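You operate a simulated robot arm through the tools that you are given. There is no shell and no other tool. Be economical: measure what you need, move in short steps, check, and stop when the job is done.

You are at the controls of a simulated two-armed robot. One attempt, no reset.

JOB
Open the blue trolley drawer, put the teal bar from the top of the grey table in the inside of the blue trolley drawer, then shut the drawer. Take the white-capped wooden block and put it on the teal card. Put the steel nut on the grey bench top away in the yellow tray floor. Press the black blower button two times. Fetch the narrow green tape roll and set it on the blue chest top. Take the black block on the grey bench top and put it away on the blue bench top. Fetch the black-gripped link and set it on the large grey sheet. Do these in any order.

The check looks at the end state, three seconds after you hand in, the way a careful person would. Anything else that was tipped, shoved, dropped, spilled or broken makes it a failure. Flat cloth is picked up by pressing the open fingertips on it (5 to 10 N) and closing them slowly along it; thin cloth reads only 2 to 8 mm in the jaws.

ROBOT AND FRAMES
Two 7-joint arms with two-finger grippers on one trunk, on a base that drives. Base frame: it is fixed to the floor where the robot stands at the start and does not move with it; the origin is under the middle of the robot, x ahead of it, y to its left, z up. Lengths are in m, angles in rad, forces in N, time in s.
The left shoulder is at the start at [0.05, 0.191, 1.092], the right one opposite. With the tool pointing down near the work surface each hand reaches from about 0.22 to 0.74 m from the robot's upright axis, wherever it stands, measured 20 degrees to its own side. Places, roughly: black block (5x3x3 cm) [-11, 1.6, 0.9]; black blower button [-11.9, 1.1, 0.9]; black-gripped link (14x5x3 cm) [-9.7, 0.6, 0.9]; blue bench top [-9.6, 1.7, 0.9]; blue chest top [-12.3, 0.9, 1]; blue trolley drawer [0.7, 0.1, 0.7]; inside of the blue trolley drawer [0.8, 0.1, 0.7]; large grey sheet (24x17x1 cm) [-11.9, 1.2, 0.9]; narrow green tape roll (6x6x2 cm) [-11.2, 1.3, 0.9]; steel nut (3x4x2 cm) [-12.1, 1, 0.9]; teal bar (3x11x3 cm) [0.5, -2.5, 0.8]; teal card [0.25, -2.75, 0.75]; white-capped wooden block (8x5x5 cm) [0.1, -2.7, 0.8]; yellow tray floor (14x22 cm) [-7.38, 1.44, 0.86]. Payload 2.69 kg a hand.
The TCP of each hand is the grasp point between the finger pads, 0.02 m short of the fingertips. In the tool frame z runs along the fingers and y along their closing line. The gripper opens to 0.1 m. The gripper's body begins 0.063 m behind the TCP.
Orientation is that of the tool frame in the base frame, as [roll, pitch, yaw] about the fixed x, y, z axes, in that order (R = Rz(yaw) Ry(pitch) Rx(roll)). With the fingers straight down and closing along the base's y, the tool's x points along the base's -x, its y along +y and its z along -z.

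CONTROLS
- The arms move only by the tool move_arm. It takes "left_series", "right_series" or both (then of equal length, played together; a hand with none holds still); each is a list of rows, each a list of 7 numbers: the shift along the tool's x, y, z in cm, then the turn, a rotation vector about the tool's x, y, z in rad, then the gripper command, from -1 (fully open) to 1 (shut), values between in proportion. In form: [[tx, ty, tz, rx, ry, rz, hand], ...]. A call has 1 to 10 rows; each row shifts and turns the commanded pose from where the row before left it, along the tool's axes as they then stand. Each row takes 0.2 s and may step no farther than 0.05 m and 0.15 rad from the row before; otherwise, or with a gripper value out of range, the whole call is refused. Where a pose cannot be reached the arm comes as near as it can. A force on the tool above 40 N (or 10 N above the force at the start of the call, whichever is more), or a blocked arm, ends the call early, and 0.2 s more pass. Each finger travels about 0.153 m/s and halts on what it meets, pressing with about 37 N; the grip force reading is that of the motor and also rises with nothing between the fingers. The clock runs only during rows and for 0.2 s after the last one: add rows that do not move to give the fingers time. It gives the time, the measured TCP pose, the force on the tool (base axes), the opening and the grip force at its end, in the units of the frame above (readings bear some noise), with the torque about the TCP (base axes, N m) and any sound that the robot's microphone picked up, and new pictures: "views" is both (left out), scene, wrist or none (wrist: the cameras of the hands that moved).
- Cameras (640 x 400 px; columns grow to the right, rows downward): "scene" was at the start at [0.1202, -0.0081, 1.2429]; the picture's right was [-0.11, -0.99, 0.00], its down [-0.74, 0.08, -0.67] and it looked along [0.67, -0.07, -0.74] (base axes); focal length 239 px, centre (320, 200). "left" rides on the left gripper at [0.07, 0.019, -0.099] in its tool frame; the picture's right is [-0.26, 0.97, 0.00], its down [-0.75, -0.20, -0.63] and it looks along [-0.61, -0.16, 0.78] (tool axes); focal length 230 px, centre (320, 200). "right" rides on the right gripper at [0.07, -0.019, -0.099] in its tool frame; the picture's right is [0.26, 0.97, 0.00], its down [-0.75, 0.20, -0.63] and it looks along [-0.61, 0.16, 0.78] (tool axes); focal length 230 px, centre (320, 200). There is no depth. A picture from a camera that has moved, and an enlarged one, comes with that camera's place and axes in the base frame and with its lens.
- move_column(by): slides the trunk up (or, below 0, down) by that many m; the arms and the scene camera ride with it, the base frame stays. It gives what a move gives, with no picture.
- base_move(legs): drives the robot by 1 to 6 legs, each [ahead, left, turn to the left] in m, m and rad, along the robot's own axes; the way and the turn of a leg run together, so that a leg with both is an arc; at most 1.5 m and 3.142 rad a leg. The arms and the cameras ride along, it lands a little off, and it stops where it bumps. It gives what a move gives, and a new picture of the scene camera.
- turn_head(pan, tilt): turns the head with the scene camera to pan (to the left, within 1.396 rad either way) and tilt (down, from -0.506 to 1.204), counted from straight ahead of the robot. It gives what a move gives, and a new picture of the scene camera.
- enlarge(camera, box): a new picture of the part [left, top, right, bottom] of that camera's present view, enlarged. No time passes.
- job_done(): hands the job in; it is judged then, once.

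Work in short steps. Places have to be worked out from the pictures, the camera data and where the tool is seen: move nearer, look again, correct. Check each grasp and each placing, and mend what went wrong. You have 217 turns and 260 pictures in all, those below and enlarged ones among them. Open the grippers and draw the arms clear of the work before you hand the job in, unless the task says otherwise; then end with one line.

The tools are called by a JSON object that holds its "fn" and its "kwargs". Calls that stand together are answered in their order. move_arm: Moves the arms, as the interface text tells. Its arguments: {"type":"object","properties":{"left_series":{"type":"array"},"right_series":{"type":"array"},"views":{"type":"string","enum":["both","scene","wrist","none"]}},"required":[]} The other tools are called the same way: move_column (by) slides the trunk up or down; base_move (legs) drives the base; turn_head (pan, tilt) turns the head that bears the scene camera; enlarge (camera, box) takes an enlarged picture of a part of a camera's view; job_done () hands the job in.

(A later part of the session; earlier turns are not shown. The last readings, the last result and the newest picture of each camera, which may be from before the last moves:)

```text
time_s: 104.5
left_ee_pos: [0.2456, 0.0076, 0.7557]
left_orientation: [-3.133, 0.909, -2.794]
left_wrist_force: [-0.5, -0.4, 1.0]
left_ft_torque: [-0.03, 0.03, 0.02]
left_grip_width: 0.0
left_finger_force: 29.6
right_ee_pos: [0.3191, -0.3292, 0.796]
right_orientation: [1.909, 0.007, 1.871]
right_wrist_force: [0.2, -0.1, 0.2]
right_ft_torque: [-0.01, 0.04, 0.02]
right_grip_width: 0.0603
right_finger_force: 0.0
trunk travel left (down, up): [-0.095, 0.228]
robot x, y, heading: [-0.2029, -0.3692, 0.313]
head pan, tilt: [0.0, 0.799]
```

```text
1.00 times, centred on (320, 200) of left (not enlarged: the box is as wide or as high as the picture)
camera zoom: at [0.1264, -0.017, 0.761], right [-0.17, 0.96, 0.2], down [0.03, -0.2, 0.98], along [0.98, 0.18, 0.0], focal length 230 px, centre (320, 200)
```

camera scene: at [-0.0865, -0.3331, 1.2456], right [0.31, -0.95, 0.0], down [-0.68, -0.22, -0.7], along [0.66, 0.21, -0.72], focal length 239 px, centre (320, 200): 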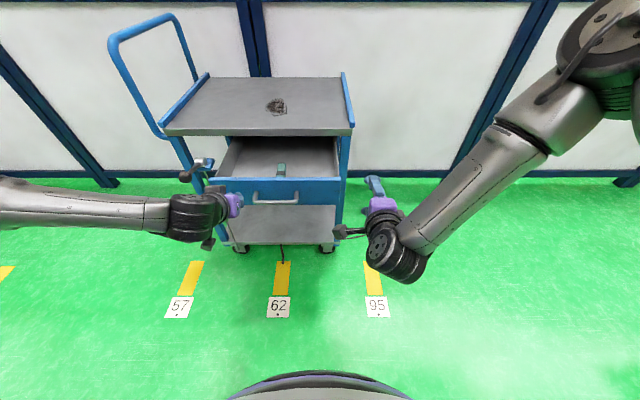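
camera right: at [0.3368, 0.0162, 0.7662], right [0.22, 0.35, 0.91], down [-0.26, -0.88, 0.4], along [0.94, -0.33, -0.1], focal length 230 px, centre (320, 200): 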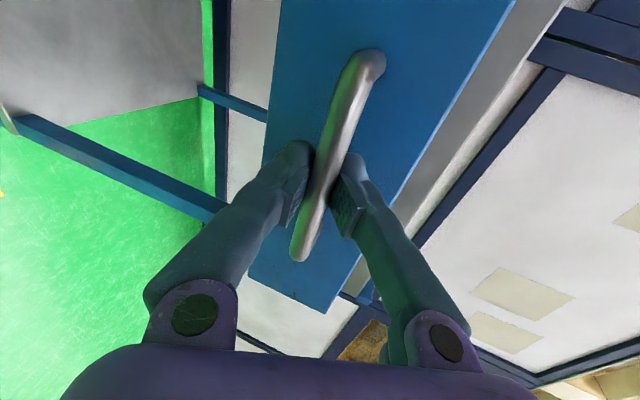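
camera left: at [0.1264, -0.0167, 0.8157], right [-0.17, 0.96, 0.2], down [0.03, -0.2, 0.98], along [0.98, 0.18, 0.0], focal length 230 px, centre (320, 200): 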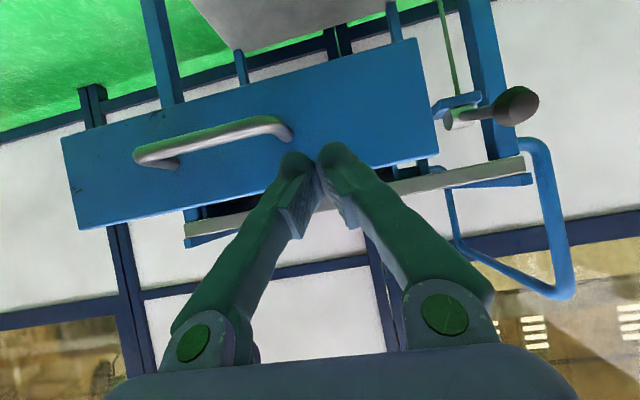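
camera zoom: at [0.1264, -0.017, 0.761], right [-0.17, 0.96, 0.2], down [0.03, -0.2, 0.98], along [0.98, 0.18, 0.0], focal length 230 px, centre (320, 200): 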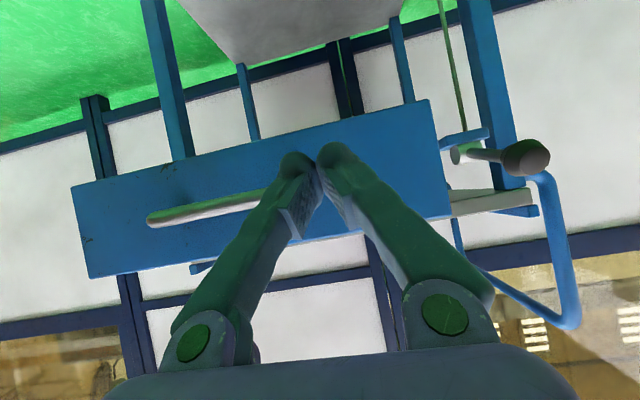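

Fingertips are level with the panel just left of the handle. I shift 1.5 cm left and push forward in 2 cm rows.

{"fn": "move_arm", "kwargs": {"left_series": [[0, 1.5, 0, 0, 0, 0, 1], [-1.23, 0, 1.58, 0, 0, 0, 1], [-1.23, 0, 1.58, 0, 0, 0, 1], [-1.23, 0, 1.58, 0, 0, 0, 1], [-1.23, 0, 1.58, 0, 0, 0, 1], [-1.23, 0, 1.58, 0, 0, 0, 1], [-1.23, 0, 1.58, 0, 0, 0, 1], [-1.23, 0, 1.58, 0, 0, 0, 1], [0, 0, 0, 0, 0, 0, 1]], "views": "both"}}

```text
time_s: 106.5
left_ee_pos: [0.3735, 0.0665, 0.7565]
left_orientation: [-3.134, 0.908, -2.792]
left_wrist_force: [0.4, -0.1, 1.0]
left_ft_torque: [0.0, 0.01, 0.01]
left_grip_width: 0.0
left_finger_force: 29.9
right_ee_pos: [0.3201, -0.3267, 0.7954]
right_orientation: [1.91, 0.005, 1.87]
right_wrist_force: [0.3, 0.8, -0.2]
right_ft_torque: [0.01, -0.01, -0.03]
right_grip_width: 0.0597
right_finger_force: 0.0
trunk travel left (down, up): [-0.095, 0.228]
robot x, y, heading: [-0.201, -0.375, 0.316]
head pan, tilt: [0.0, 0.799]
camera scene: at [-0.0864, -0.3334, 1.1906], right [0.31, -0.95, 0.0], down [-0.68, -0.22, -0.7], along [0.66, 0.22, -0.72], focal length 239 px, centre (320, 200)
camera left: at [0.2526, 0.0435, 0.7611], right [-0.17, 0.96, 0.2], down [0.03, -0.2, 0.98], along [0.98, 0.18, 0.0], focal length 230 px, centre (320, 200)
```

scene: 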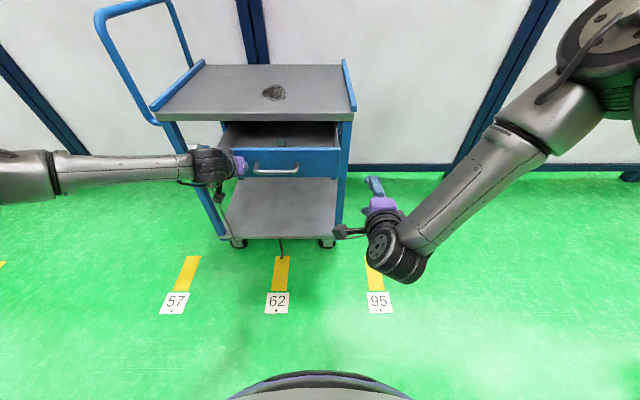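
left: 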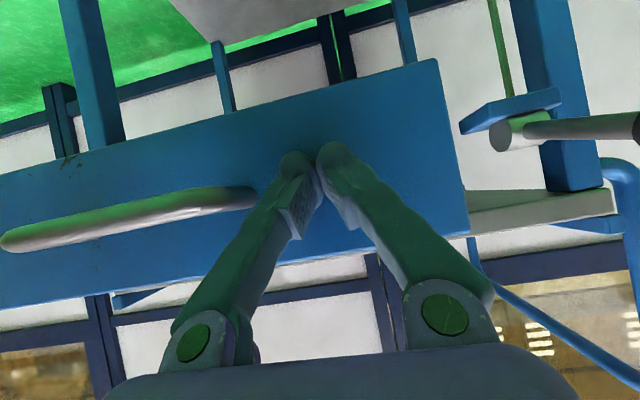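

The drawer is moving in. I continue pushing.

{"fn": "move_arm", "kwargs": {"left_series": [[-1.23, 0, 1.58, 0, 0, 0, 1], [-1.23, 0, 1.58, 0, 0, 0, 1], [-1.23, 0, 1.58, 0, 0, 0, 1], [-1.23, 0, 1.58, 0, 0, 0, 1], [-1.23, 0, 1.58, 0, 0, 0, 1], [-1.23, 0, 1.58, 0, 0, 0, 1], [-0.62, 0, 0.8, 0, 0, 0, 1], [-0.62, 0, 0.8, 0, 0, 0, 1], [0, 0, 0, 0, 0, 0, 1]], "views": "both"}}

```text
time_s: 108.5
left_ee_pos: [0.5049, 0.115, 0.7556]
left_orientation: [-3.133, 0.91, -2.795]
left_wrist_force: [-0.4, -0.1, -0.4]
left_ft_torque: [0.0, 0.01, 0.01]
left_grip_width: 0.0
left_finger_force: 29.6
right_ee_pos: [0.3195, -0.3277, 0.7965]
right_orientation: [1.91, 0.004, 1.873]
right_wrist_force: [-0.5, -0.4, -0.2]
right_ft_torque: [-0.01, 0.01, -0.03]
right_grip_width: 0.0601
right_finger_force: 0.1
trunk travel left (down, up): [-0.095, 0.228]
robot x, y, heading: [-0.2017, -0.3691, 0.318]
head pan, tilt: [0.0, 0.799]
camera scene: at [-0.0864, -0.3334, 1.1906], right [0.31, -0.95, 0.0], down [-0.68, -0.22, -0.7], along [0.66, 0.22, -0.72], focal length 239 px, centre (320, 200)
camera left: at [0.3858, 0.0911, 0.7609], right [-0.17, 0.96, 0.2], down [0.03, -0.2, 0.98], along [0.98, 0.18, 0.0], focal length 230 px, centre (320, 200)
```

scene: 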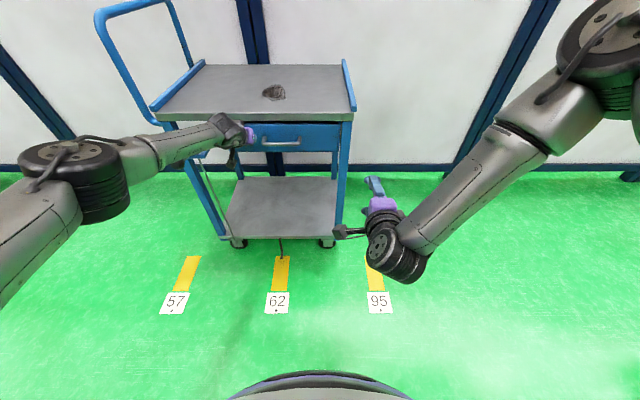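
left: 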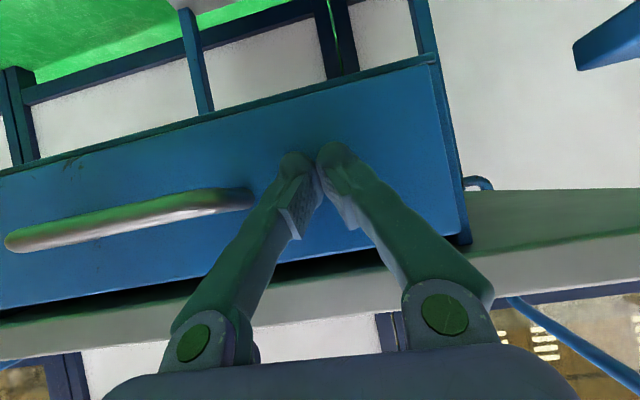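

Almost shut. I push on in small steps until it stops.

{"fn": "move_arm", "kwargs": {"left_series": [[-0.62, 0, 0.8, 0, 0, 0, 1], [-0.62, 0, 0.8, 0, 0, 0, 1], [-0.4, 0, 0.5, 0, 0, 0, 1], [-0.4, 0, 0.5, 0, 0, 0, 1], [-0.4, 0, 0.5, 0, 0, 0, 1], [-0.4, 0, 0.5, 0, 0, 0, 1]], "views": "wrist"}}

```text
time_s: 109.0
left_ee_pos: [0.5113, 0.1164, 0.7511]
left_orientation: [-3.136, 0.898, -2.793]
left_wrist_force: [-26.2, -10.5, 8.7]
left_ft_torque: [0.12, -0.11, -0.14]
left_grip_width: 0.0056
left_finger_force: 29.4
right_ee_pos: [0.3178, -0.3277, 0.7983]
right_orientation: [1.905, 0.005, 1.875]
right_wrist_force: [-0.3, 0.7, 0.8]
right_ft_torque: [-0.01, -0.03, 0.01]
right_grip_width: 0.0602
right_finger_force: 0.0
trunk travel left (down, up): [-0.095, 0.228]
robot x, y, heading: [-0.2026, -0.3739, 0.316]
head pan, tilt: [0.0, 0.799]
stopped in row 2 (left hand): the force on the tool passed its limit at 57 N (the readings are from after the stop); the commanded pose is now the measured one
camera left: at [0.3913, 0.0917, 0.7592], right [-0.17, 0.96, 0.2], down [0.04, -0.19, 0.98], along [0.98, 0.18, -0.01], focal length 230 px, centre (320, 200)
```

left: 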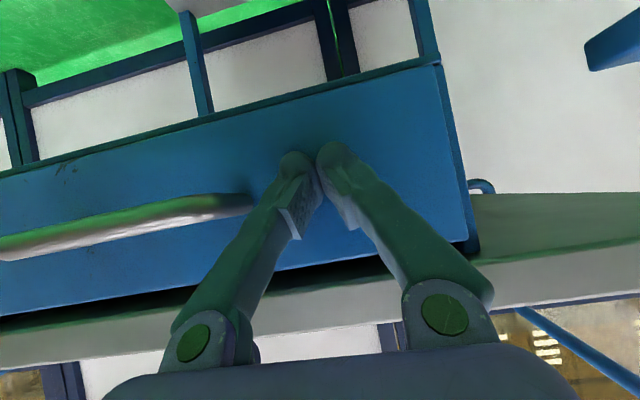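

The drawer is shut (hard stop). I back off and return both hands to vertical.

{"fn": "move_arm", "kwargs": {"left_series": [[2.4, 0, -3.1, 0, 0, 0, 1], [2.4, 0, -3.1, 0, 0, 0, 1], [2.4, 0, -3.1, 0, 0, 0, -1], [0, 0, -5, 0, 0.15, 0, -1], [0, 0, -4, 0, 0.15, 0, -1], [0, 0, -4, 0, 0.15, 0, -1], [0, 0, -3, 0, 0.15, 0, -1], [0, 0, -3, 0, 0.15, 0, -1], [0, 0, -3, 0, 0.15, 0, -1], [0, 0, 0, 0, 0, 0, -1]], "right_series": [[0, 0, 0, 0, 0, 0, -1], [0, 0, 0, 0, 0, -0.15, -1], [0, 0, 0, 0, 0, -0.15, -1], [0, 0, 0, 0, 0, -0.15, -1], [0, 0, 0, 0, 0, -0.15, -1], [0, 0, 0, 0, 0, -0.15, -1], [0, 0, 0, 0, 0, -0.15, -1], [0, 0, 0, 0, 0, -0.15, -1], [0, 0, 0, 0, 0, -0.15, -1], [0, 0, 0, 0, 0, -0.15, -1]], "views": "scene"}}

{"fn": "move_arm", "kwargs": {"right_series": [[0, 0, 0, 0, 0, -0.15, -1], [0, 0, 0, 0, 0, -0.07, -1], [0, 0, 0, 0, 0.15, 0, -1], [0, 0, 0, 0, 0.15, 0, -1], [0, 0, -3, 0, 0.15, 0, -1], [0, 0, -3, 0, 0.15, 0, -1], [0, 0, -3, 0, 0.15, 0, -1], [0, 0, -3, 0, 0.15, 0, -1], [0, 0, -3, 0, 0.15, 0, -1], [0, 0, -3, 0, 0.15, 0, -1]], "views": "scene"}}

```text
time_s: 111.2
left_ee_pos: [0.2942, 0.0416, 0.9315]
left_orientation: [-3.136, -0.005, -2.797]
left_wrist_force: [0.2, -0.1, -0.6]
left_ft_torque: [0.05, -0.02, 0.0]
left_grip_width: 0.0998
left_finger_force: 0.0
right_ee_pos: [0.3178, -0.3268, 0.796]
right_orientation: [2.599, 1.173, 2.863]
right_wrist_force: [-0.6, 0.1, -1.0]
right_ft_torque: [-0.01, 0.01, -0.02]
right_grip_width: 0.1
right_finger_force: 0.0
trunk travel left (down, up): [-0.095, 0.228]
robot x, y, heading: [-0.208, -0.3696, 0.317]
head pan, tilt: [0.0, 0.799]
camera scene: at [-0.087, -0.3333, 1.1905], right [0.31, -0.95, 0.0], down [-0.68, -0.22, -0.7], along [0.66, 0.22, -0.72], focal length 239 px, centre (320, 200)
```

scene: 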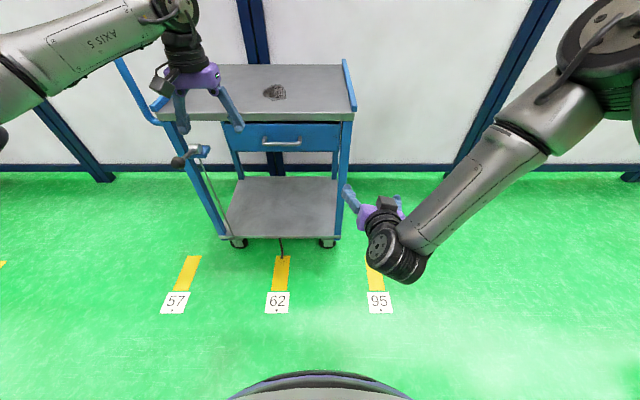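

```text
time_s: 113.4
left_ee_pos: [0.2943, 0.0407, 0.9301]
left_orientation: [-3.137, -0.003, -2.797]
left_wrist_force: [-0.2, 0.5, -1.0]
left_ft_torque: [0.02, -0.01, 0.01]
left_grip_width: 0.1
left_finger_force: 0.1
right_ee_pos: [0.2295, -0.3548, 0.9434]
right_orientation: [-3.139, 0.031, -2.839]
right_wrist_force: [0.3, -0.2, -0.2]
right_ft_torque: [0.01, 0.01, 0.0]
right_grip_width: 0.1
right_finger_force: 0.0
trunk travel left (down, up): [-0.095, 0.228]
robot x, y, heading: [-0.2042, -0.3703, 0.313]
head pan, tilt: [0.0, 0.799]
camera scene: at [-0.0868, -0.3333, 1.1905], right [0.31, -0.95, 0.0], down [-0.68, -0.22, -0.7], along [0.66, 0.22, -0.72], focal length 239 px, centre (320, 200)
```

scene: 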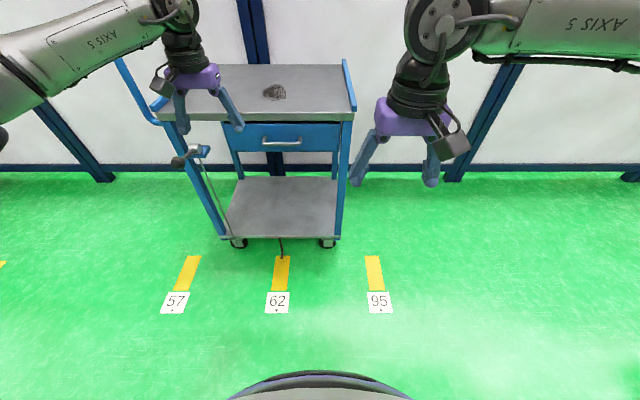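

Drawer is shut. I raise the trunk, back off, turn around and survey the route toward x≈-10.

{"fn": "move_column", "kwargs": {"by": 0.055}}

{"fn": "base_move", "kwargs": {"legs": [[-0.45, 0, 0], [0, 0, 2.75]]}}

{"fn": "turn_head", "kwargs": {"pan": 0, "tilt": 0.25}}

```text
time_s: 114.4
left_ee_pos: [0.2947, 0.041, 0.9845]
left_orientation: [-3.137, 0.0, -2.797]
left_wrist_force: [-0.3, -0.3, 0.2]
left_ft_torque: [-0.01, -0.02, 0.02]
left_grip_width: 0.1001
left_finger_force: 0.1
right_ee_pos: [0.2295, -0.3536, 0.9977]
right_orientation: [-3.138, 0.033, -2.84]
right_wrist_force: [-0.8, 0.7, -0.7]
right_ft_torque: [0.04, 0.0, -0.02]
right_grip_width: 0.0998
right_finger_force: 0.0
trunk travel left (down, up): [-0.15, 0.173]
robot x, y, heading: [-0.2029, -0.3698, 0.317]
head pan, tilt: [0.0, 0.799]
```

```text
time_s: 120.8
left_ee_pos: [-0.9635, 0.0256, 0.9752]
left_orientation: [3.124, -0.024, -1.363]
left_wrist_force: [0.7, -0.2, 0.1]
left_ft_torque: [-0.01, 0.01, -0.02]
left_grip_width: 0.1001
left_finger_force: 0.0
right_ee_pos: [-0.6096, -0.0683, 0.9969]
right_orientation: [3.136, 0.03, -1.337]
right_wrist_force: [1.0, 0.3, -1.2]
right_ft_torque: [-0.01, 0.01, 0.01]
right_grip_width: 0.1
right_finger_force: 0.0
trunk travel left (down, up): [-0.15, 0.173]
robot x, y, heading: [-0.6278, -0.507, 1.815]
head pan, tilt: [0.0, 0.799]
stopped in leg 2: the robot was blocked; the commanded pose is now the measured one
camera scene: at [-0.6482, -0.3837, 1.2456], right [0.97, 0.25, -0.01], down [0.17, -0.7, -0.69], along [-0.18, 0.67, -0.72], focal length 239 px, centre (320, 200)
```

scene: 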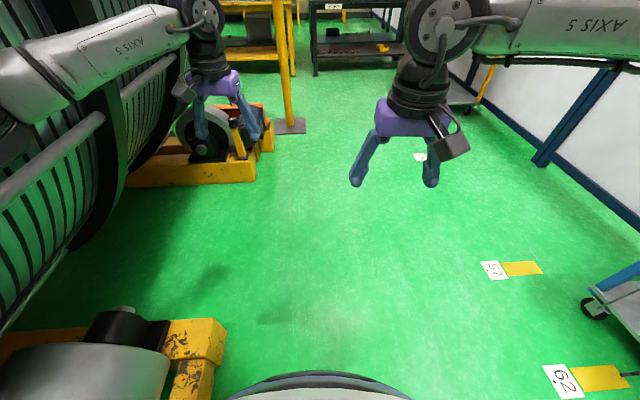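

```text
time_s: 121.7
left_ee_pos: [-0.9663, 0.0267, 0.9751]
left_orientation: [3.125, -0.024, -1.361]
left_wrist_force: [0.3, -0.3, 0.0]
left_ft_torque: [-0.02, -0.03, 0.01]
left_grip_width: 0.1003
left_finger_force: 0.0
right_ee_pos: [-0.611, -0.068, 0.9936]
right_orientation: [3.134, 0.025, -1.336]
right_wrist_force: [-0.3, 0.0, -0.3]
right_ft_torque: [0.01, 0.01, 0.05]
right_grip_width: 0.1001
right_finger_force: 0.1
trunk travel left (down, up): [-0.15, 0.173]
robot x, y, heading: [-0.6294, -0.5061, 1.821]
head pan, tilt: [0.0, 0.25]
camera scene: at [-0.6506, -0.3692, 1.2936], right [0.97, 0.25, -0.01], down [0.05, -0.25, -0.97], along [-0.24, 0.94, -0.25], focal length 239 px, centre (320, 200)
```

scene: 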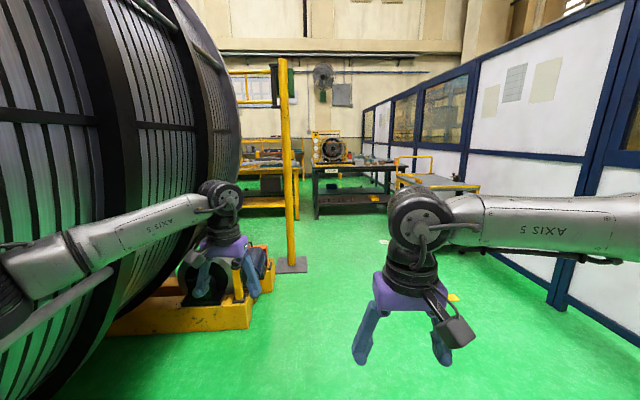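

Turning brought the left arm against the big stator. I move away from it to the right and back to the open floor at y≈-1.35, then turn west there.

{"fn": "base_move", "kwargs": {"legs": [[0, -0.25, 0], [-0.95, 0, 0], [0, 0, 1.35]]}}

```text
time_s: 132.4
left_ee_pos: [-0.7273, -1.5939, 0.9769]
left_orientation: [3.134, -0.017, 0.028]
left_wrist_force: [-0.9, -0.2, 0.0]
left_ft_torque: [0.02, -0.02, 0.03]
left_grip_width: 0.0999
left_finger_force: 0.1
right_ee_pos: [-0.5686, -1.2579, 0.9977]
right_orientation: [-3.138, 0.031, 0.043]
right_wrist_force: [0.3, -0.2, 0.5]
right_ft_torque: [0.0, 0.01, 0.0]
right_grip_width: 0.1001
right_finger_force: 0.0
trunk travel left (down, up): [-0.15, 0.173]
robot x, y, heading: [-0.1444, -1.3521, -3.082]
head pan, tilt: [0.0, 0.25]
camera scene: at [-0.2761, -1.3586, 1.2946], right [-0.06, 1.0, 0.0], down [0.25, 0.01, -0.97], along [-0.97, -0.06, -0.25], focal length 239 px, centre (320, 200)
```

scene: 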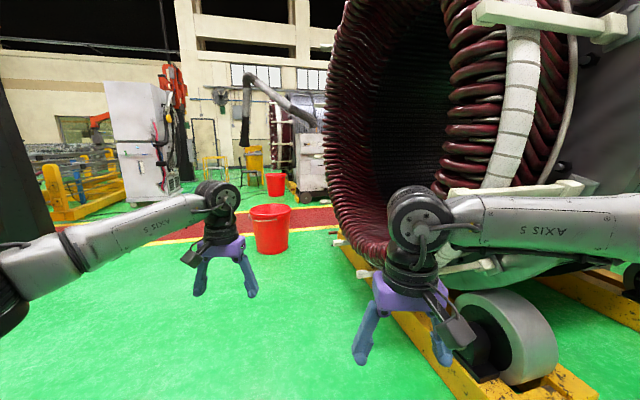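

A red bucket stands at about [-2.8,-2.1] and the stator blocks the north side, so I drive south of the bucket along the walkway.

{"fn": "base_move", "kwargs": {"legs": [[0.73, 0.74, 0], [0.73, 0.74, 0], [1.3, -0.08, 0], [1.3, -0.08, 0]]}}

```text
time_s: 158.1
left_ee_pos: [-4.6771, -3.2663, 0.9771]
left_orientation: [3.135, -0.017, 0.067]
left_wrist_force: [0.2, 0.4, 0.2]
left_ft_torque: [-0.03, 0.01, -0.02]
left_grip_width: 0.0998
left_finger_force: 0.0
right_ee_pos: [-4.5296, -2.9261, 0.9973]
right_orientation: [-3.137, 0.032, 0.084]
right_wrist_force: [-0.3, -0.6, -0.6]
right_ft_torque: [-0.01, 0.03, -0.03]
right_grip_width: 0.0999
right_finger_force: 0.1
trunk travel left (down, up): [-0.15, 0.173]
robot x, y, heading: [-4.1051, -3.001, -3.045]
head pan, tilt: [0.0, 0.25]
camera scene: at [-4.2348, -3.0145, 1.2946], right [-0.1, 1.0, 0.0], down [0.25, 0.02, -0.97], along [-0.96, -0.1, -0.25], focal length 239 px, centre (320, 200)
```

scene: 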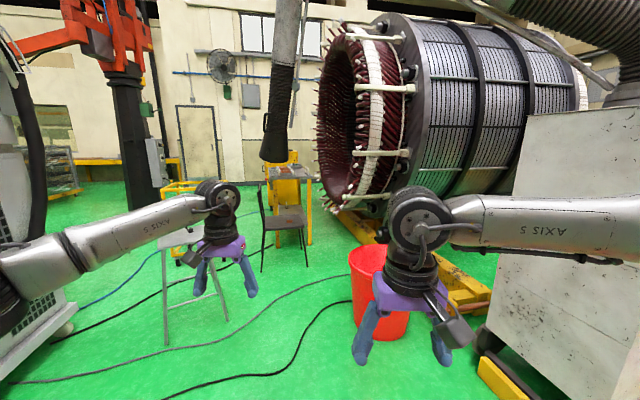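

The way ahead is cluttered (bucket, chair, second stator). I look north through the gap between the first stator and the fume extractor.

{"fn": "turn_head", "kwargs": {"pan": -1.38, "tilt": 0.3}}

```text
time_s: 159.6
left_ee_pos: [-4.6769, -3.2664, 0.9766]
left_orientation: [3.135, -0.018, 0.068]
left_wrist_force: [-0.2, -1.0, 0.0]
left_ft_torque: [0.03, -0.02, -0.03]
left_grip_width: 0.0999
left_finger_force: 0.1
right_ee_pos: [-4.5304, -2.9256, 0.9982]
right_orientation: [-3.138, 0.032, 0.083]
right_wrist_force: [0.3, 0.7, 0.2]
right_ft_torque: [-0.01, -0.01, -0.03]
right_grip_width: 0.0999
right_finger_force: 0.0
trunk travel left (down, up): [-0.15, 0.173]
robot x, y, heading: [-4.1039, -3.0033, -3.042]
head pan, tilt: [-1.381, 0.3]
camera scene: at [-4.1683, -2.9158, 1.2899], right [0.96, 0.29, 0.0], down [0.08, -0.28, -0.96], along [-0.27, 0.92, -0.3], focal length 239 px, centre (320, 200)
```

scene: 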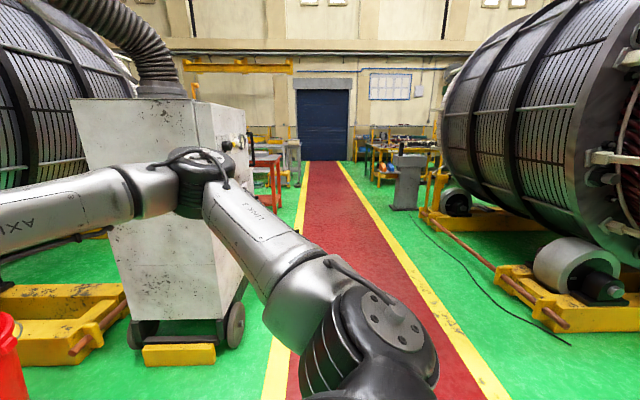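

A clear red aisle leads north between the stator and the extractor. I turn into it and drive up about 4 m.

{"fn": "base_move", "kwargs": {"legs": [[0, -0.0, -1.395], [1.5, -0.2, 0], [1.5, 0, 0], [0.9, 0, 0]]}}

{"fn": "turn_head", "kwargs": {"pan": 1.0, "tilt": 0.3}}

```text
refused: leg 2 is longer than a leg can be; nothing moved
```

```text
time_s: 161.8
left_ee_pos: [-4.6766, -3.267, 0.9762]
left_orientation: [3.134, -0.017, 0.067]
left_wrist_force: [0.2, -0.8, 0.5]
left_ft_torque: [0.02, -0.02, 0.0]
left_grip_width: 0.1001
left_finger_force: 0.1
right_ee_pos: [-4.5309, -2.9237, 0.9985]
right_orientation: [-3.139, 0.031, 0.084]
right_wrist_force: [0.2, 0.5, 0.2]
right_ft_torque: [0.03, 0.01, -0.01]
right_grip_width: 0.1003
right_finger_force: 0.1
trunk travel left (down, up): [-0.15, 0.173]
robot x, y, heading: [-4.1019, -3.0025, -3.044]
head pan, tilt: [1.0, 0.3]
camera scene: at [-4.1842, -3.0884, 1.2899], right [-0.89, 0.46, 0.0], down [0.13, 0.26, -0.96], along [-0.43, -0.85, -0.3], focal length 239 px, centre (320, 200)
```

scene: 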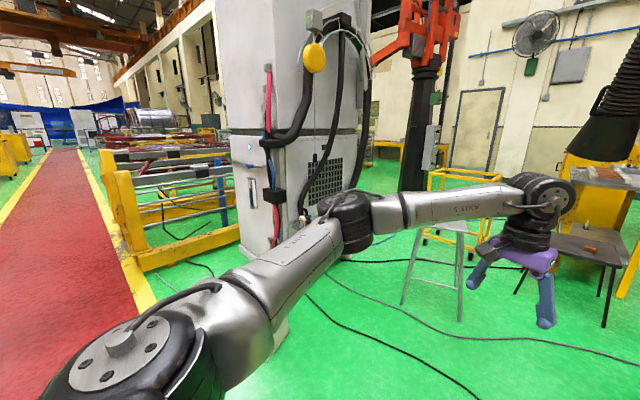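

Leg too long; I reissue with shorter legs.

{"fn": "base_move", "kwargs": {"legs": [[0, 0, -1.395], [1.4, -0.2, 0], [1.4, 0, 0], [1.1, 0, 0]]}}

```text
time_s: 184.3
left_ee_pos: [-5.3158, 1.3513, 0.9766]
left_orientation: [3.134, -0.016, -1.336]
left_wrist_force: [0.8, 1.0, 0.5]
left_ft_torque: [-0.03, -0.01, 0.04]
left_grip_width: 0.0999
left_finger_force: 0.0
right_ee_pos: [-4.9567, 1.2631, 0.9973]
right_orientation: [-3.138, 0.031, -1.32]
right_wrist_force: [0.0, 0.4, 0.5]
right_ft_torque: [-0.02, -0.02, 0.01]
right_grip_width: 0.1003
right_finger_force: 0.1
trunk travel left (down, up): [-0.15, 0.173]
robot x, y, heading: [-4.9624, 0.8315, 1.843]
head pan, tilt: [1.0, 0.3]
camera scene: at [-5.0581, 0.8966, 1.2899], right [0.3, 0.95, 0.0], down [0.28, -0.09, -0.96], along [-0.91, 0.29, -0.3], focal length 239 px, centre (320, 200)
```

scene: 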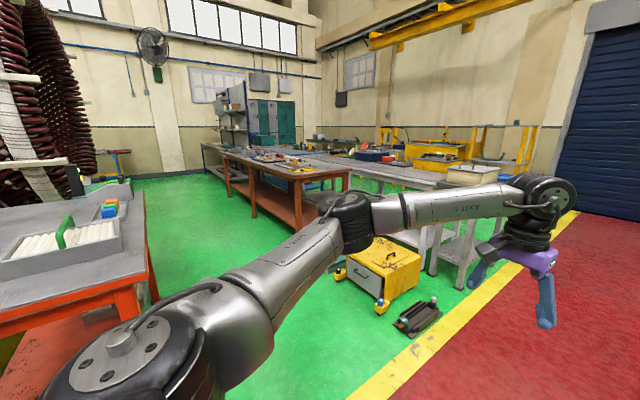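

The workbenches are to the west. I enlarge that region.

{"fn": "enlarge", "kwargs": {"camera": "scene", "box": [190, 80, 470, 255]}}

```text
2.29 times, centred on (330, 168) of scene
camera zoom: at [-5.0581, 0.8966, 1.2899], right [0.3, 0.95, 0.0], down [0.28, -0.09, -0.96], along [-0.91, 0.29, -0.3], focal length 547 px, centre (297, 274)
```

zoom: 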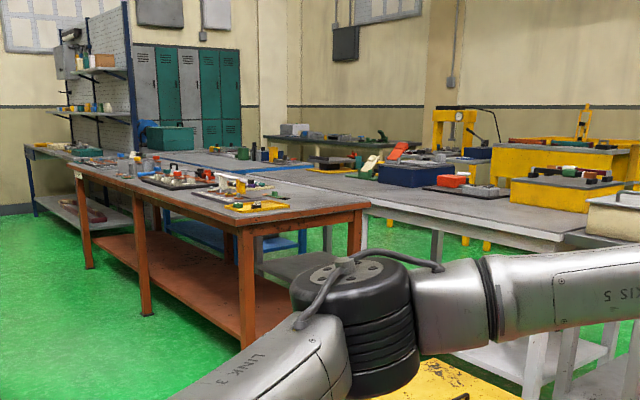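

The benches are again turned by 0.345 rad, with a ~1 m corridor south of the orange bench. I drive up a bit, turn west along the corridor and stop beside the orange bench to look.

{"fn": "base_move", "kwargs": {"legs": [[0.6, 0, 0], [0, 0, 1.646], [1.4, 0, 0], [1.4, 0, 0]]}}

{"fn": "turn_head", "kwargs": {"pan": -0.5, "tilt": 0.35}}

```text
time_s: 204.7
left_ee_pos: [-8.2104, 0.0642, 0.9765]
left_orientation: [3.134, -0.019, 0.316]
left_wrist_force: [-0.3, 0.1, 0.1]
left_ft_torque: [0.01, 0.01, 0.01]
left_grip_width: 0.1001
left_finger_force: 0.0
right_ee_pos: [-8.1515, 0.4302, 0.9972]
right_orientation: [-3.139, 0.033, 0.332]
right_wrist_force: [-0.3, -0.8, 0.0]
right_ft_torque: [0.01, -0.01, 0.0]
right_grip_width: 0.0999
right_finger_force: 0.0
trunk travel left (down, up): [-0.15, 0.173]
robot x, y, heading: [-7.7227, 0.4596, -2.797]
head pan, tilt: [1.0, 0.3]
camera scene: at [-7.7758, 0.3571, 1.2899], right [-0.97, 0.22, 0.0], down [0.07, 0.29, -0.96], along [-0.21, -0.93, -0.3], focal length 239 px, centre (320, 200)
```

scene: 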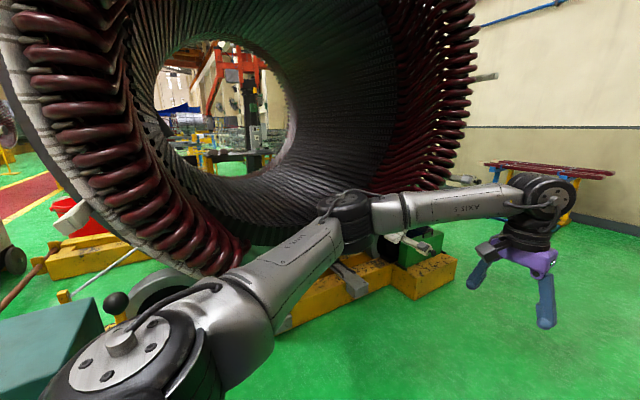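

```text
time_s: 206.3
left_ee_pos: [-8.2096, 0.0647, 0.9767]
left_orientation: [3.134, -0.019, 0.315]
left_wrist_force: [0.6, 0.3, -0.9]
left_ft_torque: [-0.02, 0.0, -0.01]
left_grip_width: 0.0997
left_finger_force: 0.2
right_ee_pos: [-8.1517, 0.4302, 0.9974]
right_orientation: [-3.138, 0.031, 0.333]
right_wrist_force: [0.2, -0.5, 0.7]
right_ft_torque: [0.04, 0.03, 0.01]
right_grip_width: 0.1001
right_finger_force: 0.1
trunk travel left (down, up): [-0.15, 0.173]
robot x, y, heading: [-7.7215, 0.4624, -2.798]
head pan, tilt: [-0.499, 0.351]
camera scene: at [-7.847, 0.4622, 1.2852], right [0.15, 0.99, 0.0], down [0.34, -0.05, -0.94], along [-0.93, 0.14, -0.34], focal length 239 px, centre (320, 200)
```

scene: 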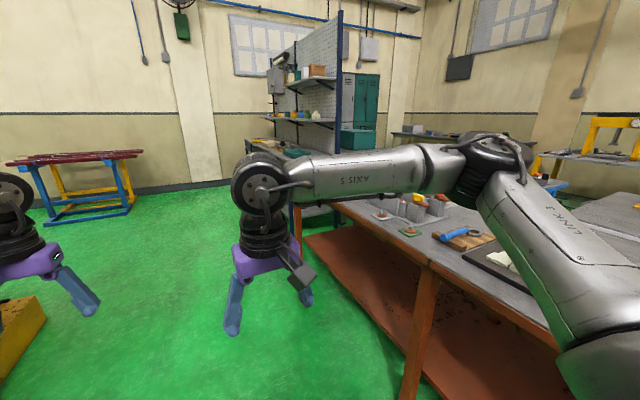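

I drive on 1.4 m along the bench and look right.

{"fn": "base_move", "kwargs": {"legs": [[1.4, 0, 0]]}}

{"fn": "turn_head", "kwargs": {"pan": -0.9, "tilt": 0.45}}

```text
time_s: 213.3
left_ee_pos: [-9.5143, -0.4446, 0.9763]
left_orientation: [3.133, -0.018, 0.343]
left_wrist_force: [-1.5, -0.2, 0.2]
left_ft_torque: [-0.03, -0.01, 0.0]
left_grip_width: 0.0999
left_finger_force: 0.0
right_ee_pos: [-9.4659, -0.077, 0.9971]
right_orientation: [-3.139, 0.031, 0.357]
right_wrist_force: [-0.4, -0.5, -0.1]
right_ft_torque: [0.03, 0.03, 0.01]
right_grip_width: 0.1
right_finger_force: 0.0
trunk travel left (down, up): [-0.15, 0.173]
robot x, y, heading: [-9.0348, -0.0352, -2.772]
head pan, tilt: [-0.499, 0.351]
camera scene: at [-9.1627, -0.0362, 1.2852], right [0.13, 0.99, 0.0], down [0.34, -0.04, -0.94], along [-0.93, 0.12, -0.34], focal length 239 px, centre (320, 200)
```

scene: 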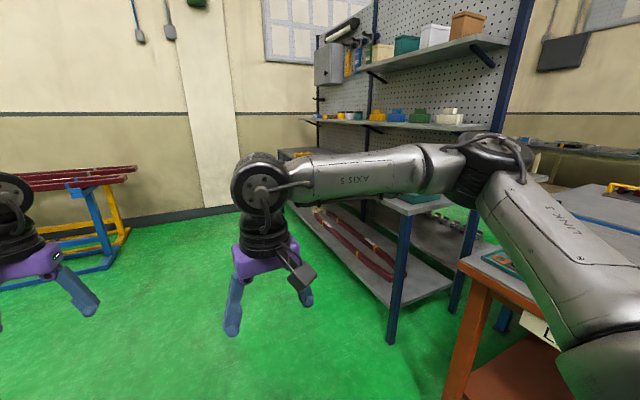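

```text
time_s: 214.2
left_ee_pos: [-9.5159, -0.4434, 0.9763]
left_orientation: [3.135, -0.017, 0.342]
left_wrist_force: [0.6, 0.0, 1.0]
left_ft_torque: [0.01, 0.01, 0.01]
left_grip_width: 0.1002
left_finger_force: 0.1
right_ee_pos: [-9.4667, -0.0753, 0.9982]
right_orientation: [-3.14, 0.033, 0.358]
right_wrist_force: [-0.1, 0.0, -0.4]
right_ft_torque: [-0.01, 0.0, -0.01]
right_grip_width: 0.1002
right_finger_force: 0.0
trunk travel left (down, up): [-0.15, 0.173]
robot x, y, heading: [-9.0361, -0.0331, -2.769]
head pan, tilt: [-0.901, 0.45]
camera scene: at [-9.1497, -0.0017, 1.276], right [0.5, 0.86, 0.0], down [0.38, -0.22, -0.9], along [-0.78, 0.45, -0.44], focal length 239 px, centre (320, 200)
```

scene: 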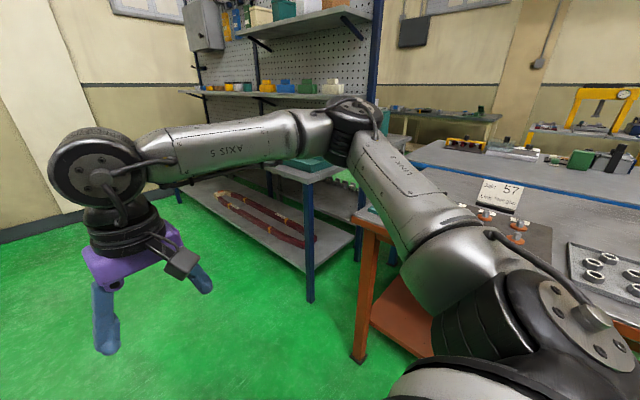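

I turn to face the orange bench near its west end where the link should be.

{"fn": "base_move", "kwargs": {"legs": [[0, 0, -1.595], [0, 0.3, 0]]}}

{"fn": "turn_head", "kwargs": {"pan": 0, "tilt": 0.55}}

```text
time_s: 221.3
left_ee_pos: [-9.6965, 0.3825, 0.9767]
left_orientation: [3.134, -0.018, -1.295]
left_wrist_force: [-1.0, -0.1, 0.5]
left_ft_torque: [0.01, -0.02, 0.01]
left_grip_width: 0.1001
left_finger_force: 0.0
right_ee_pos: [-9.3335, 0.3093, 0.9983]
right_orientation: [-3.138, 0.031, -1.28]
right_wrist_force: [-0.2, -0.1, 0.1]
right_ft_torque: [0.01, 0.0, -0.03]
right_grip_width: 0.0997
right_finger_force: 0.1
trunk travel left (down, up): [-0.15, 0.173]
robot x, y, heading: [-9.3197, -0.1258, 1.879]
head pan, tilt: [-0.901, 0.45]
camera scene: at [-9.2784, -0.0094, 1.276], right [0.83, -0.56, 0.0], down [-0.24, -0.36, -0.9], along [0.5, 0.75, -0.44], focal length 239 px, centre (320, 200)
```

scene: 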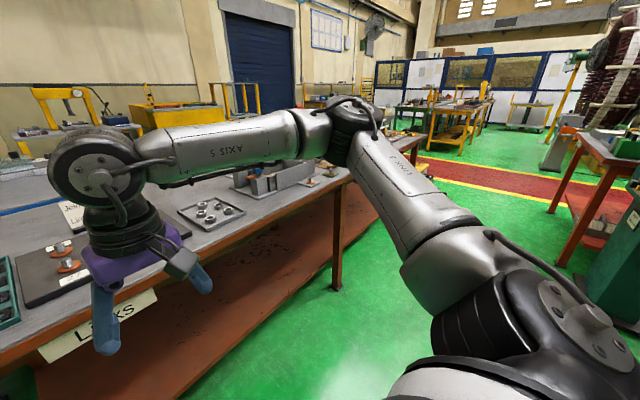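

```text
time_s: 222.6
left_ee_pos: [-9.6957, 0.3819, 0.9761]
left_orientation: [3.135, -0.017, -1.297]
left_wrist_force: [-0.2, 0.2, -0.8]
left_ft_torque: [0.0, 0.0, -0.01]
left_grip_width: 0.1001
left_finger_force: 0.1
right_ee_pos: [-9.3319, 0.3089, 0.9982]
right_orientation: [-3.138, 0.03, -1.281]
right_wrist_force: [0.0, 0.5, 0.6]
right_ft_torque: [-0.01, 0.03, -0.05]
right_grip_width: 0.1001
right_finger_force: 0.0
trunk travel left (down, up): [-0.15, 0.173]
robot x, y, heading: [-9.3165, -0.1244, 1.873]
head pan, tilt: [0.0, 0.55]
camera scene: at [-9.3567, 0.0002, 1.2669], right [0.95, 0.3, 0.0], down [0.16, -0.5, -0.85], along [-0.26, 0.81, -0.52], focal length 239 px, centre (320, 200)
```

scene: 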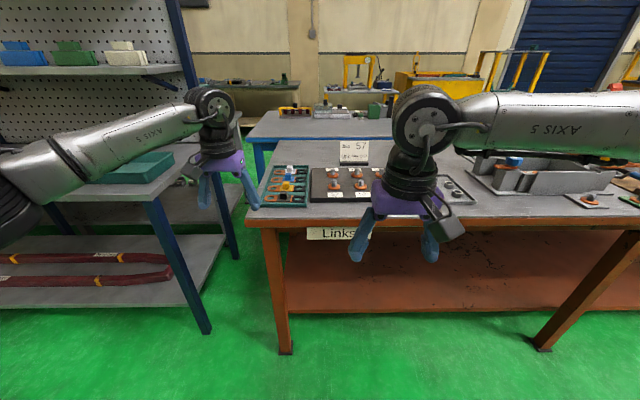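

The "Links" tray is in view; I enlarge it.

{"fn": "enlarge", "kwargs": {"camera": "scene", "box": [230, 90, 430, 215]}}

```text
3.20 times, centred on (330, 152) of scene
camera zoom: at [-9.3567, 0.0002, 1.2669], right [0.95, 0.3, 0.0], down [0.16, -0.5, -0.85], along [-0.26, 0.81, -0.52], focal length 765 px, centre (288, 352)
```

zoom: 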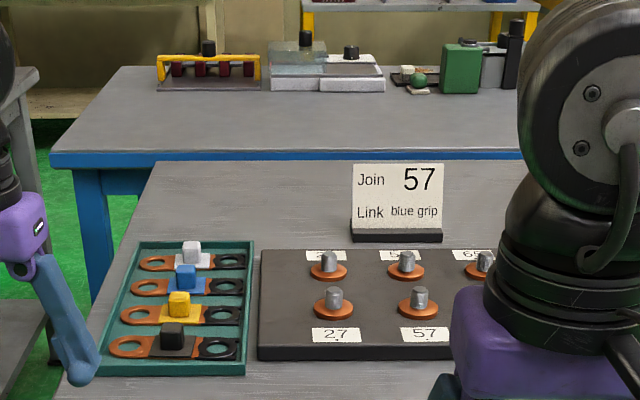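

The black-gripped link is the nearest in the tray, at about [-9.68,0.60]. I move the base 16 cm closer and look with the left wrist.

{"fn": "base_move", "kwargs": {"legs": [[0.16, -0.06, 0]]}}

{"fn": "move_arm", "kwargs": {"left_series": [[0, 0, 0, 0, 0, 0, -1]], "views": "wrist"}}

```text
time_s: 224.0
left_ee_pos: [-9.6891, 0.5558, 0.976]
left_orientation: [3.136, -0.017, -1.298]
left_wrist_force: [-0.6, -0.1, 0.9]
left_ft_torque: [-0.03, -0.01, 0.0]
left_grip_width: 0.1002
left_finger_force: 0.1
right_ee_pos: [-9.3241, 0.4831, 0.9974]
right_orientation: [-3.138, 0.032, -1.281]
right_wrist_force: [-0.6, 0.0, 0.0]
right_ft_torque: [0.0, 0.01, 0.04]
right_grip_width: 0.1001
right_finger_force: 0.2
trunk travel left (down, up): [-0.15, 0.173]
robot x, y, heading: [-9.3118, 0.0491, 1.874]
head pan, tilt: [0.0, 0.55]
camera scene: at [-9.349, 0.1734, 1.2668], right [0.95, 0.3, 0.0], down [0.16, -0.5, -0.85], along [-0.26, 0.81, -0.52], focal length 239 px, centre (320, 200)
```

scene: 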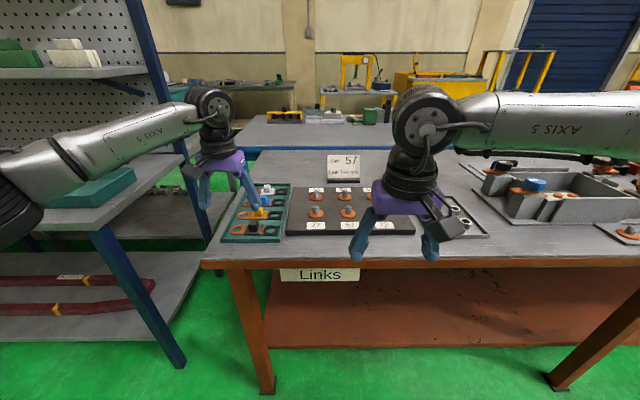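

```text
time_s: 224.4
left_ee_pos: [-9.6888, 0.5551, 0.9764]
left_orientation: [3.136, -0.018, -1.297]
left_wrist_force: [0.4, 0.0, -0.1]
left_ft_torque: [0.03, -0.01, -0.02]
left_grip_width: 0.1001
left_finger_force: 0.0
right_ee_pos: [-9.3249, 0.4823, 0.9982]
right_orientation: [-3.14, 0.034, -1.279]
right_wrist_force: [0.0, -0.3, -0.2]
right_ft_torque: [-0.01, 0.0, 0.0]
right_grip_width: 0.0998
right_finger_force: 0.0
trunk travel left (down, up): [-0.15, 0.173]
robot x, y, heading: [-9.3126, 0.0473, 1.873]
head pan, tilt: [0.0, 0.55]
camera left: at [-9.687, 0.4841, 1.0768], right [-1.0, -0.01, 0.0], down [-0.01, 0.79, 0.61], along [-0.01, 0.61, -0.79], focal length 230 px, centre (320, 200)
```

left: 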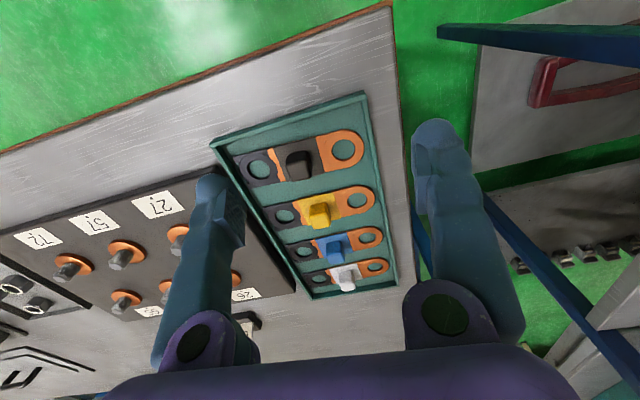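

The black grip is at about [-9.67,0.597]. I align over it and lower to z≈0.92 with partly closed fingers.

{"fn": "move_arm", "kwargs": {"left_series": [[-1.8, -1.5, 0, 0, 0, -0.03, -0.3], [-1.8, -1.5, 0, 0, 0, 0, -0.3], [0, 0, 3, 0, 0, 0, -0.3], [0, 0, 2.5, 0, 0, 0, -0.3], [0, 0, 0, 0, 0, 0, -0.3]], "views": "wrist"}}

```text
time_s: 225.6
left_ee_pos: [-9.6709, 0.5969, 0.9197]
left_orientation: [3.135, -0.016, -1.265]
left_wrist_force: [-0.4, -0.4, -0.6]
left_ft_torque: [0.03, -0.02, -0.02]
left_grip_width: 0.0652
left_finger_force: 0.0
right_ee_pos: [-9.3247, 0.4817, 0.9981]
right_orientation: [-3.138, 0.032, -1.281]
right_wrist_force: [0.2, -0.6, 0.4]
right_ft_torque: [0.0, 0.0, 0.01]
right_grip_width: 0.1002
right_finger_force: 0.1
trunk travel left (down, up): [-0.15, 0.173]
robot x, y, heading: [-9.3108, 0.0497, 1.878]
head pan, tilt: [0.0, 0.55]
camera left: at [-9.6668, 0.5261, 1.0209], right [-1.0, -0.04, 0.0], down [-0.03, 0.79, 0.62], along [-0.03, 0.61, -0.79], focal length 230 px, centre (320, 200)
```

left: 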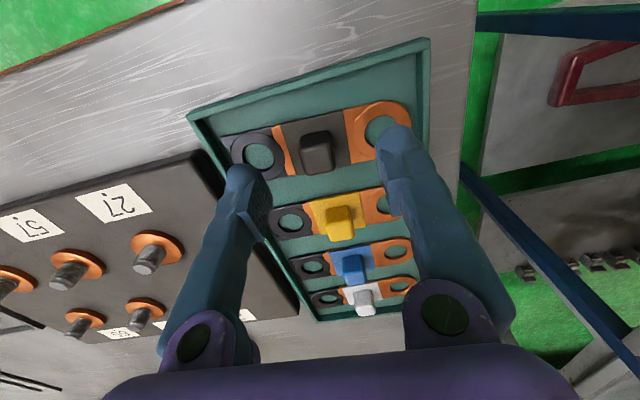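

Grip is centred between the fingers. I descend about 3 cm gently.

{"fn": "move_arm", "kwargs": {"left_series": [[0.2, 0, 1, 0, 0, 0, -0.3], [0, 0, 1, 0, 0, 0, -0.3], [0, 0, 0.8, 0, 0, 0, -0.3], [0, 0, 0, 0, 0, 0, -0.3]], "views": "wrist"}}

```text
time_s: 226.6
left_ee_pos: [-9.6696, 0.5952, 0.8917]
left_orientation: [3.135, -0.017, -1.265]
left_wrist_force: [0.4, 0.1, 0.8]
left_ft_torque: [-0.03, 0.0, -0.01]
left_grip_width: 0.0649
left_finger_force: 0.1
right_ee_pos: [-9.3242, 0.4821, 0.9971]
right_orientation: [-3.138, 0.032, -1.28]
right_wrist_force: [-0.1, 1.1, 0.1]
right_ft_torque: [0.02, 0.01, 0.0]
right_grip_width: 0.1
right_finger_force: 0.2
trunk travel left (down, up): [-0.15, 0.173]
robot x, y, heading: [-9.3119, 0.0447, 1.88]
head pan, tilt: [0.0, 0.55]
camera left: at [-9.6662, 0.5236, 0.9929], right [-1.0, -0.04, 0.0], down [-0.03, 0.79, 0.62], along [-0.03, 0.61, -0.79], focal length 230 px, centre (320, 200)
```

left: 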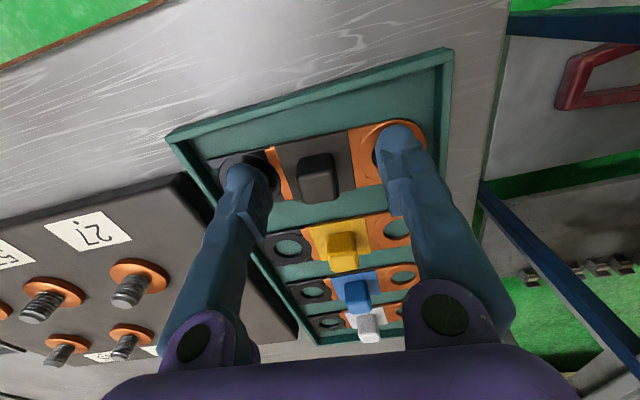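

Still clear; another 1.5 cm in small steps.

{"fn": "move_arm", "kwargs": {"left_series": [[0, 0, 0.5, 0, 0, 0, -0.3], [0, 0, 0.4, 0, 0, 0, -0.3], [0, 0, 0.4, 0, 0, 0, -0.3], [0, 0, 0, 0, 0, 0, -0.3]], "views": "wrist"}}

```text
time_s: 227.6
left_ee_pos: [-9.6677, 0.5939, 0.8861]
left_orientation: [3.134, -0.007, -1.267]
left_wrist_force: [-0.1, 5.7, 36.7]
left_ft_torque: [-0.37, 0.61, -0.03]
left_grip_width: 0.0663
left_finger_force: 9.6
right_ee_pos: [-9.3231, 0.4793, 0.9991]
right_orientation: [-3.139, 0.037, -1.28]
right_wrist_force: [0.8, 0.1, 0.4]
right_ft_torque: [-0.01, 0.0, 0.01]
right_grip_width: 0.1005
right_finger_force: 0.1
trunk travel left (down, up): [-0.15, 0.173]
robot x, y, heading: [-9.3126, 0.0463, 1.875]
head pan, tilt: [0.0, 0.55]
camera left: at [-9.6646, 0.5227, 0.9864], right [-1.0, -0.04, 0.0], down [-0.03, 0.78, 0.62], along [-0.03, 0.62, -0.78], focal length 230 px, centre (320, 200)
```

left: 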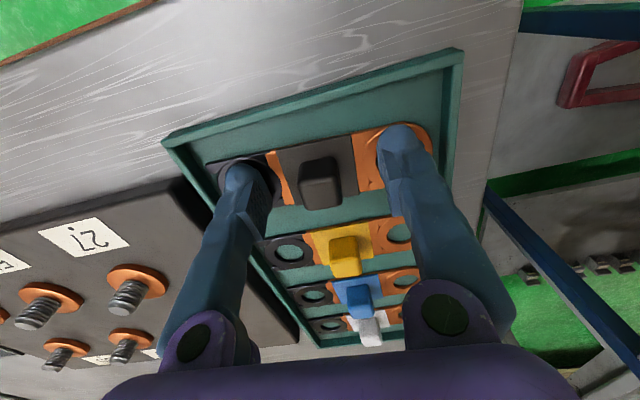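

Tips rest on the link plate. I relieve by 9 mm of command, close, and lift slowly.

{"fn": "move_arm", "kwargs": {"left_series": [[0, 0, -0.9, 0, 0, 0, -0.3], [0, 0, 0, 0, 0, 0, 0.3], [0, 0, 0, 0, 0, 0, 1], [0, 0, 0, 0, 0, 0, 1], [0, 0, 0, 0, 0, 0, 1], [0, 0, -0.7, 0, 0, 0, 1], [0, 0, -0.8, 0, 0, 0, 1], [0, 0, -1, 0, 0, 0, 1], [0, 0, -1, 0, 0, 0, 1], [0, 0, 0, 0, 0, 0, 1]], "views": "wrist"}}

```text
time_s: 229.8
left_ee_pos: [-9.6686, 0.5936, 0.9239]
left_orientation: [3.137, -0.018, -1.267]
left_wrist_force: [0.1, -0.3, -1.3]
left_ft_torque: [0.02, -0.02, -0.01]
left_grip_width: 0.0207
left_finger_force: 37.3
right_ee_pos: [-9.3256, 0.4819, 0.9979]
right_orientation: [-3.138, 0.033, -1.28]
right_wrist_force: [0.6, 0.3, -0.9]
right_ft_torque: [0.05, -0.03, -0.01]
right_grip_width: 0.0999
right_finger_force: 0.2
trunk travel left (down, up): [-0.15, 0.173]
robot x, y, heading: [-9.311, 0.0474, 1.877]
head pan, tilt: [0.0, 0.55]
camera left: at [-9.666, 0.5239, 1.0245], right [-1.0, -0.04, 0.0], down [-0.03, 0.79, 0.61], along [-0.03, 0.61, -0.79], focal length 230 px, centre (320, 200)
```

left: 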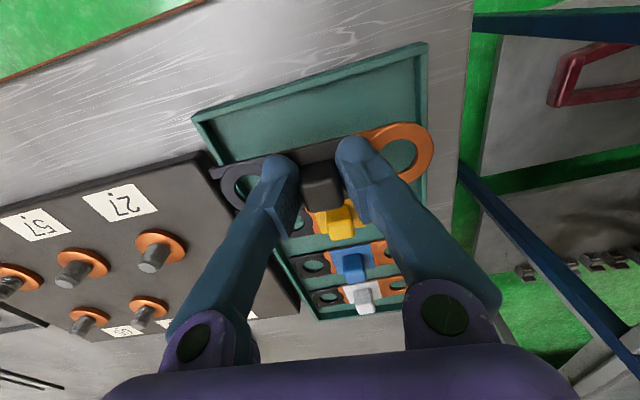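

The link is held. I lift it clear smoothly and then look around to the grey bench.

{"fn": "move_arm", "kwargs": {"left_series": [[0, 0, -1.5, 0, 0, 0, 1], [0, 0, -2, 0, 0, 0, 1], [0, 0, -2, 0, 0, 0, 1], [0, 0, -2, 0, 0, 0, 1], [0, 0, -2, 0, 0, 0, 1], [1.5, 0, -1, 0, 0, 0, 1], [2, 0, 0, 0, 0, 0, 1], [2, 0, 0, 0, 0, 0, 1], [2, 0, 0, 0, 0, 0, 1], [1.5, 0, 0, 0, 0, 0, 1]], "views": "none"}}

{"fn": "turn_head", "kwargs": {"pan": 0.75, "tilt": 0.3}}

```text
time_s: 232.0
left_ee_pos: [-9.6439, 0.5112, 1.0303]
left_orientation: [3.135, -0.018, -1.267]
left_wrist_force: [-0.7, 0.6, -2.1]
left_ft_torque: [0.03, -0.01, -0.01]
left_grip_width: 0.0206
left_finger_force: 37.1
right_ee_pos: [-9.324, 0.4807, 0.9991]
right_orientation: [-3.138, 0.034, -1.279]
right_wrist_force: [0.0, 0.2, 0.1]
right_ft_torque: [-0.01, 0.03, 0.0]
right_grip_width: 0.1002
right_finger_force: 0.1
trunk travel left (down, up): [-0.15, 0.173]
robot x, y, heading: [-9.3098, 0.0482, 1.877]
head pan, tilt: [0.0, 0.55]
```

```text
time_s: 233.1
left_ee_pos: [-9.6429, 0.5107, 1.0306]
left_orientation: [3.135, -0.015, -1.266]
left_wrist_force: [-0.2, 0.8, -0.4]
left_ft_torque: [-0.02, 0.01, 0.03]
left_grip_width: 0.0208
left_finger_force: 37.5
right_ee_pos: [-9.3251, 0.4818, 0.999]
right_orientation: [-3.138, 0.032, -1.28]
right_wrist_force: [0.0, 0.1, 0.6]
right_ft_torque: [0.01, -0.01, 0.01]
right_grip_width: 0.0999
right_finger_force: 0.0
trunk travel left (down, up): [-0.15, 0.173]
robot x, y, heading: [-9.3142, 0.0441, 1.876]
head pan, tilt: [0.75, 0.3]
camera scene: at [-9.4032, 0.1332, 1.2899], right [0.49, 0.87, 0.0], down [0.26, -0.15, -0.96], along [-0.83, 0.47, -0.3], focal length 239 px, centre (320, 200)
```

scene: 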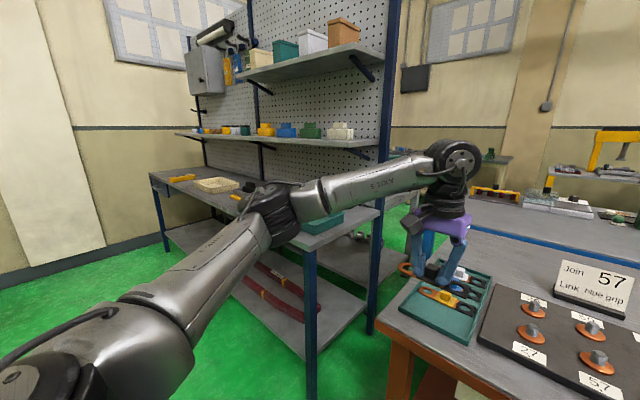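

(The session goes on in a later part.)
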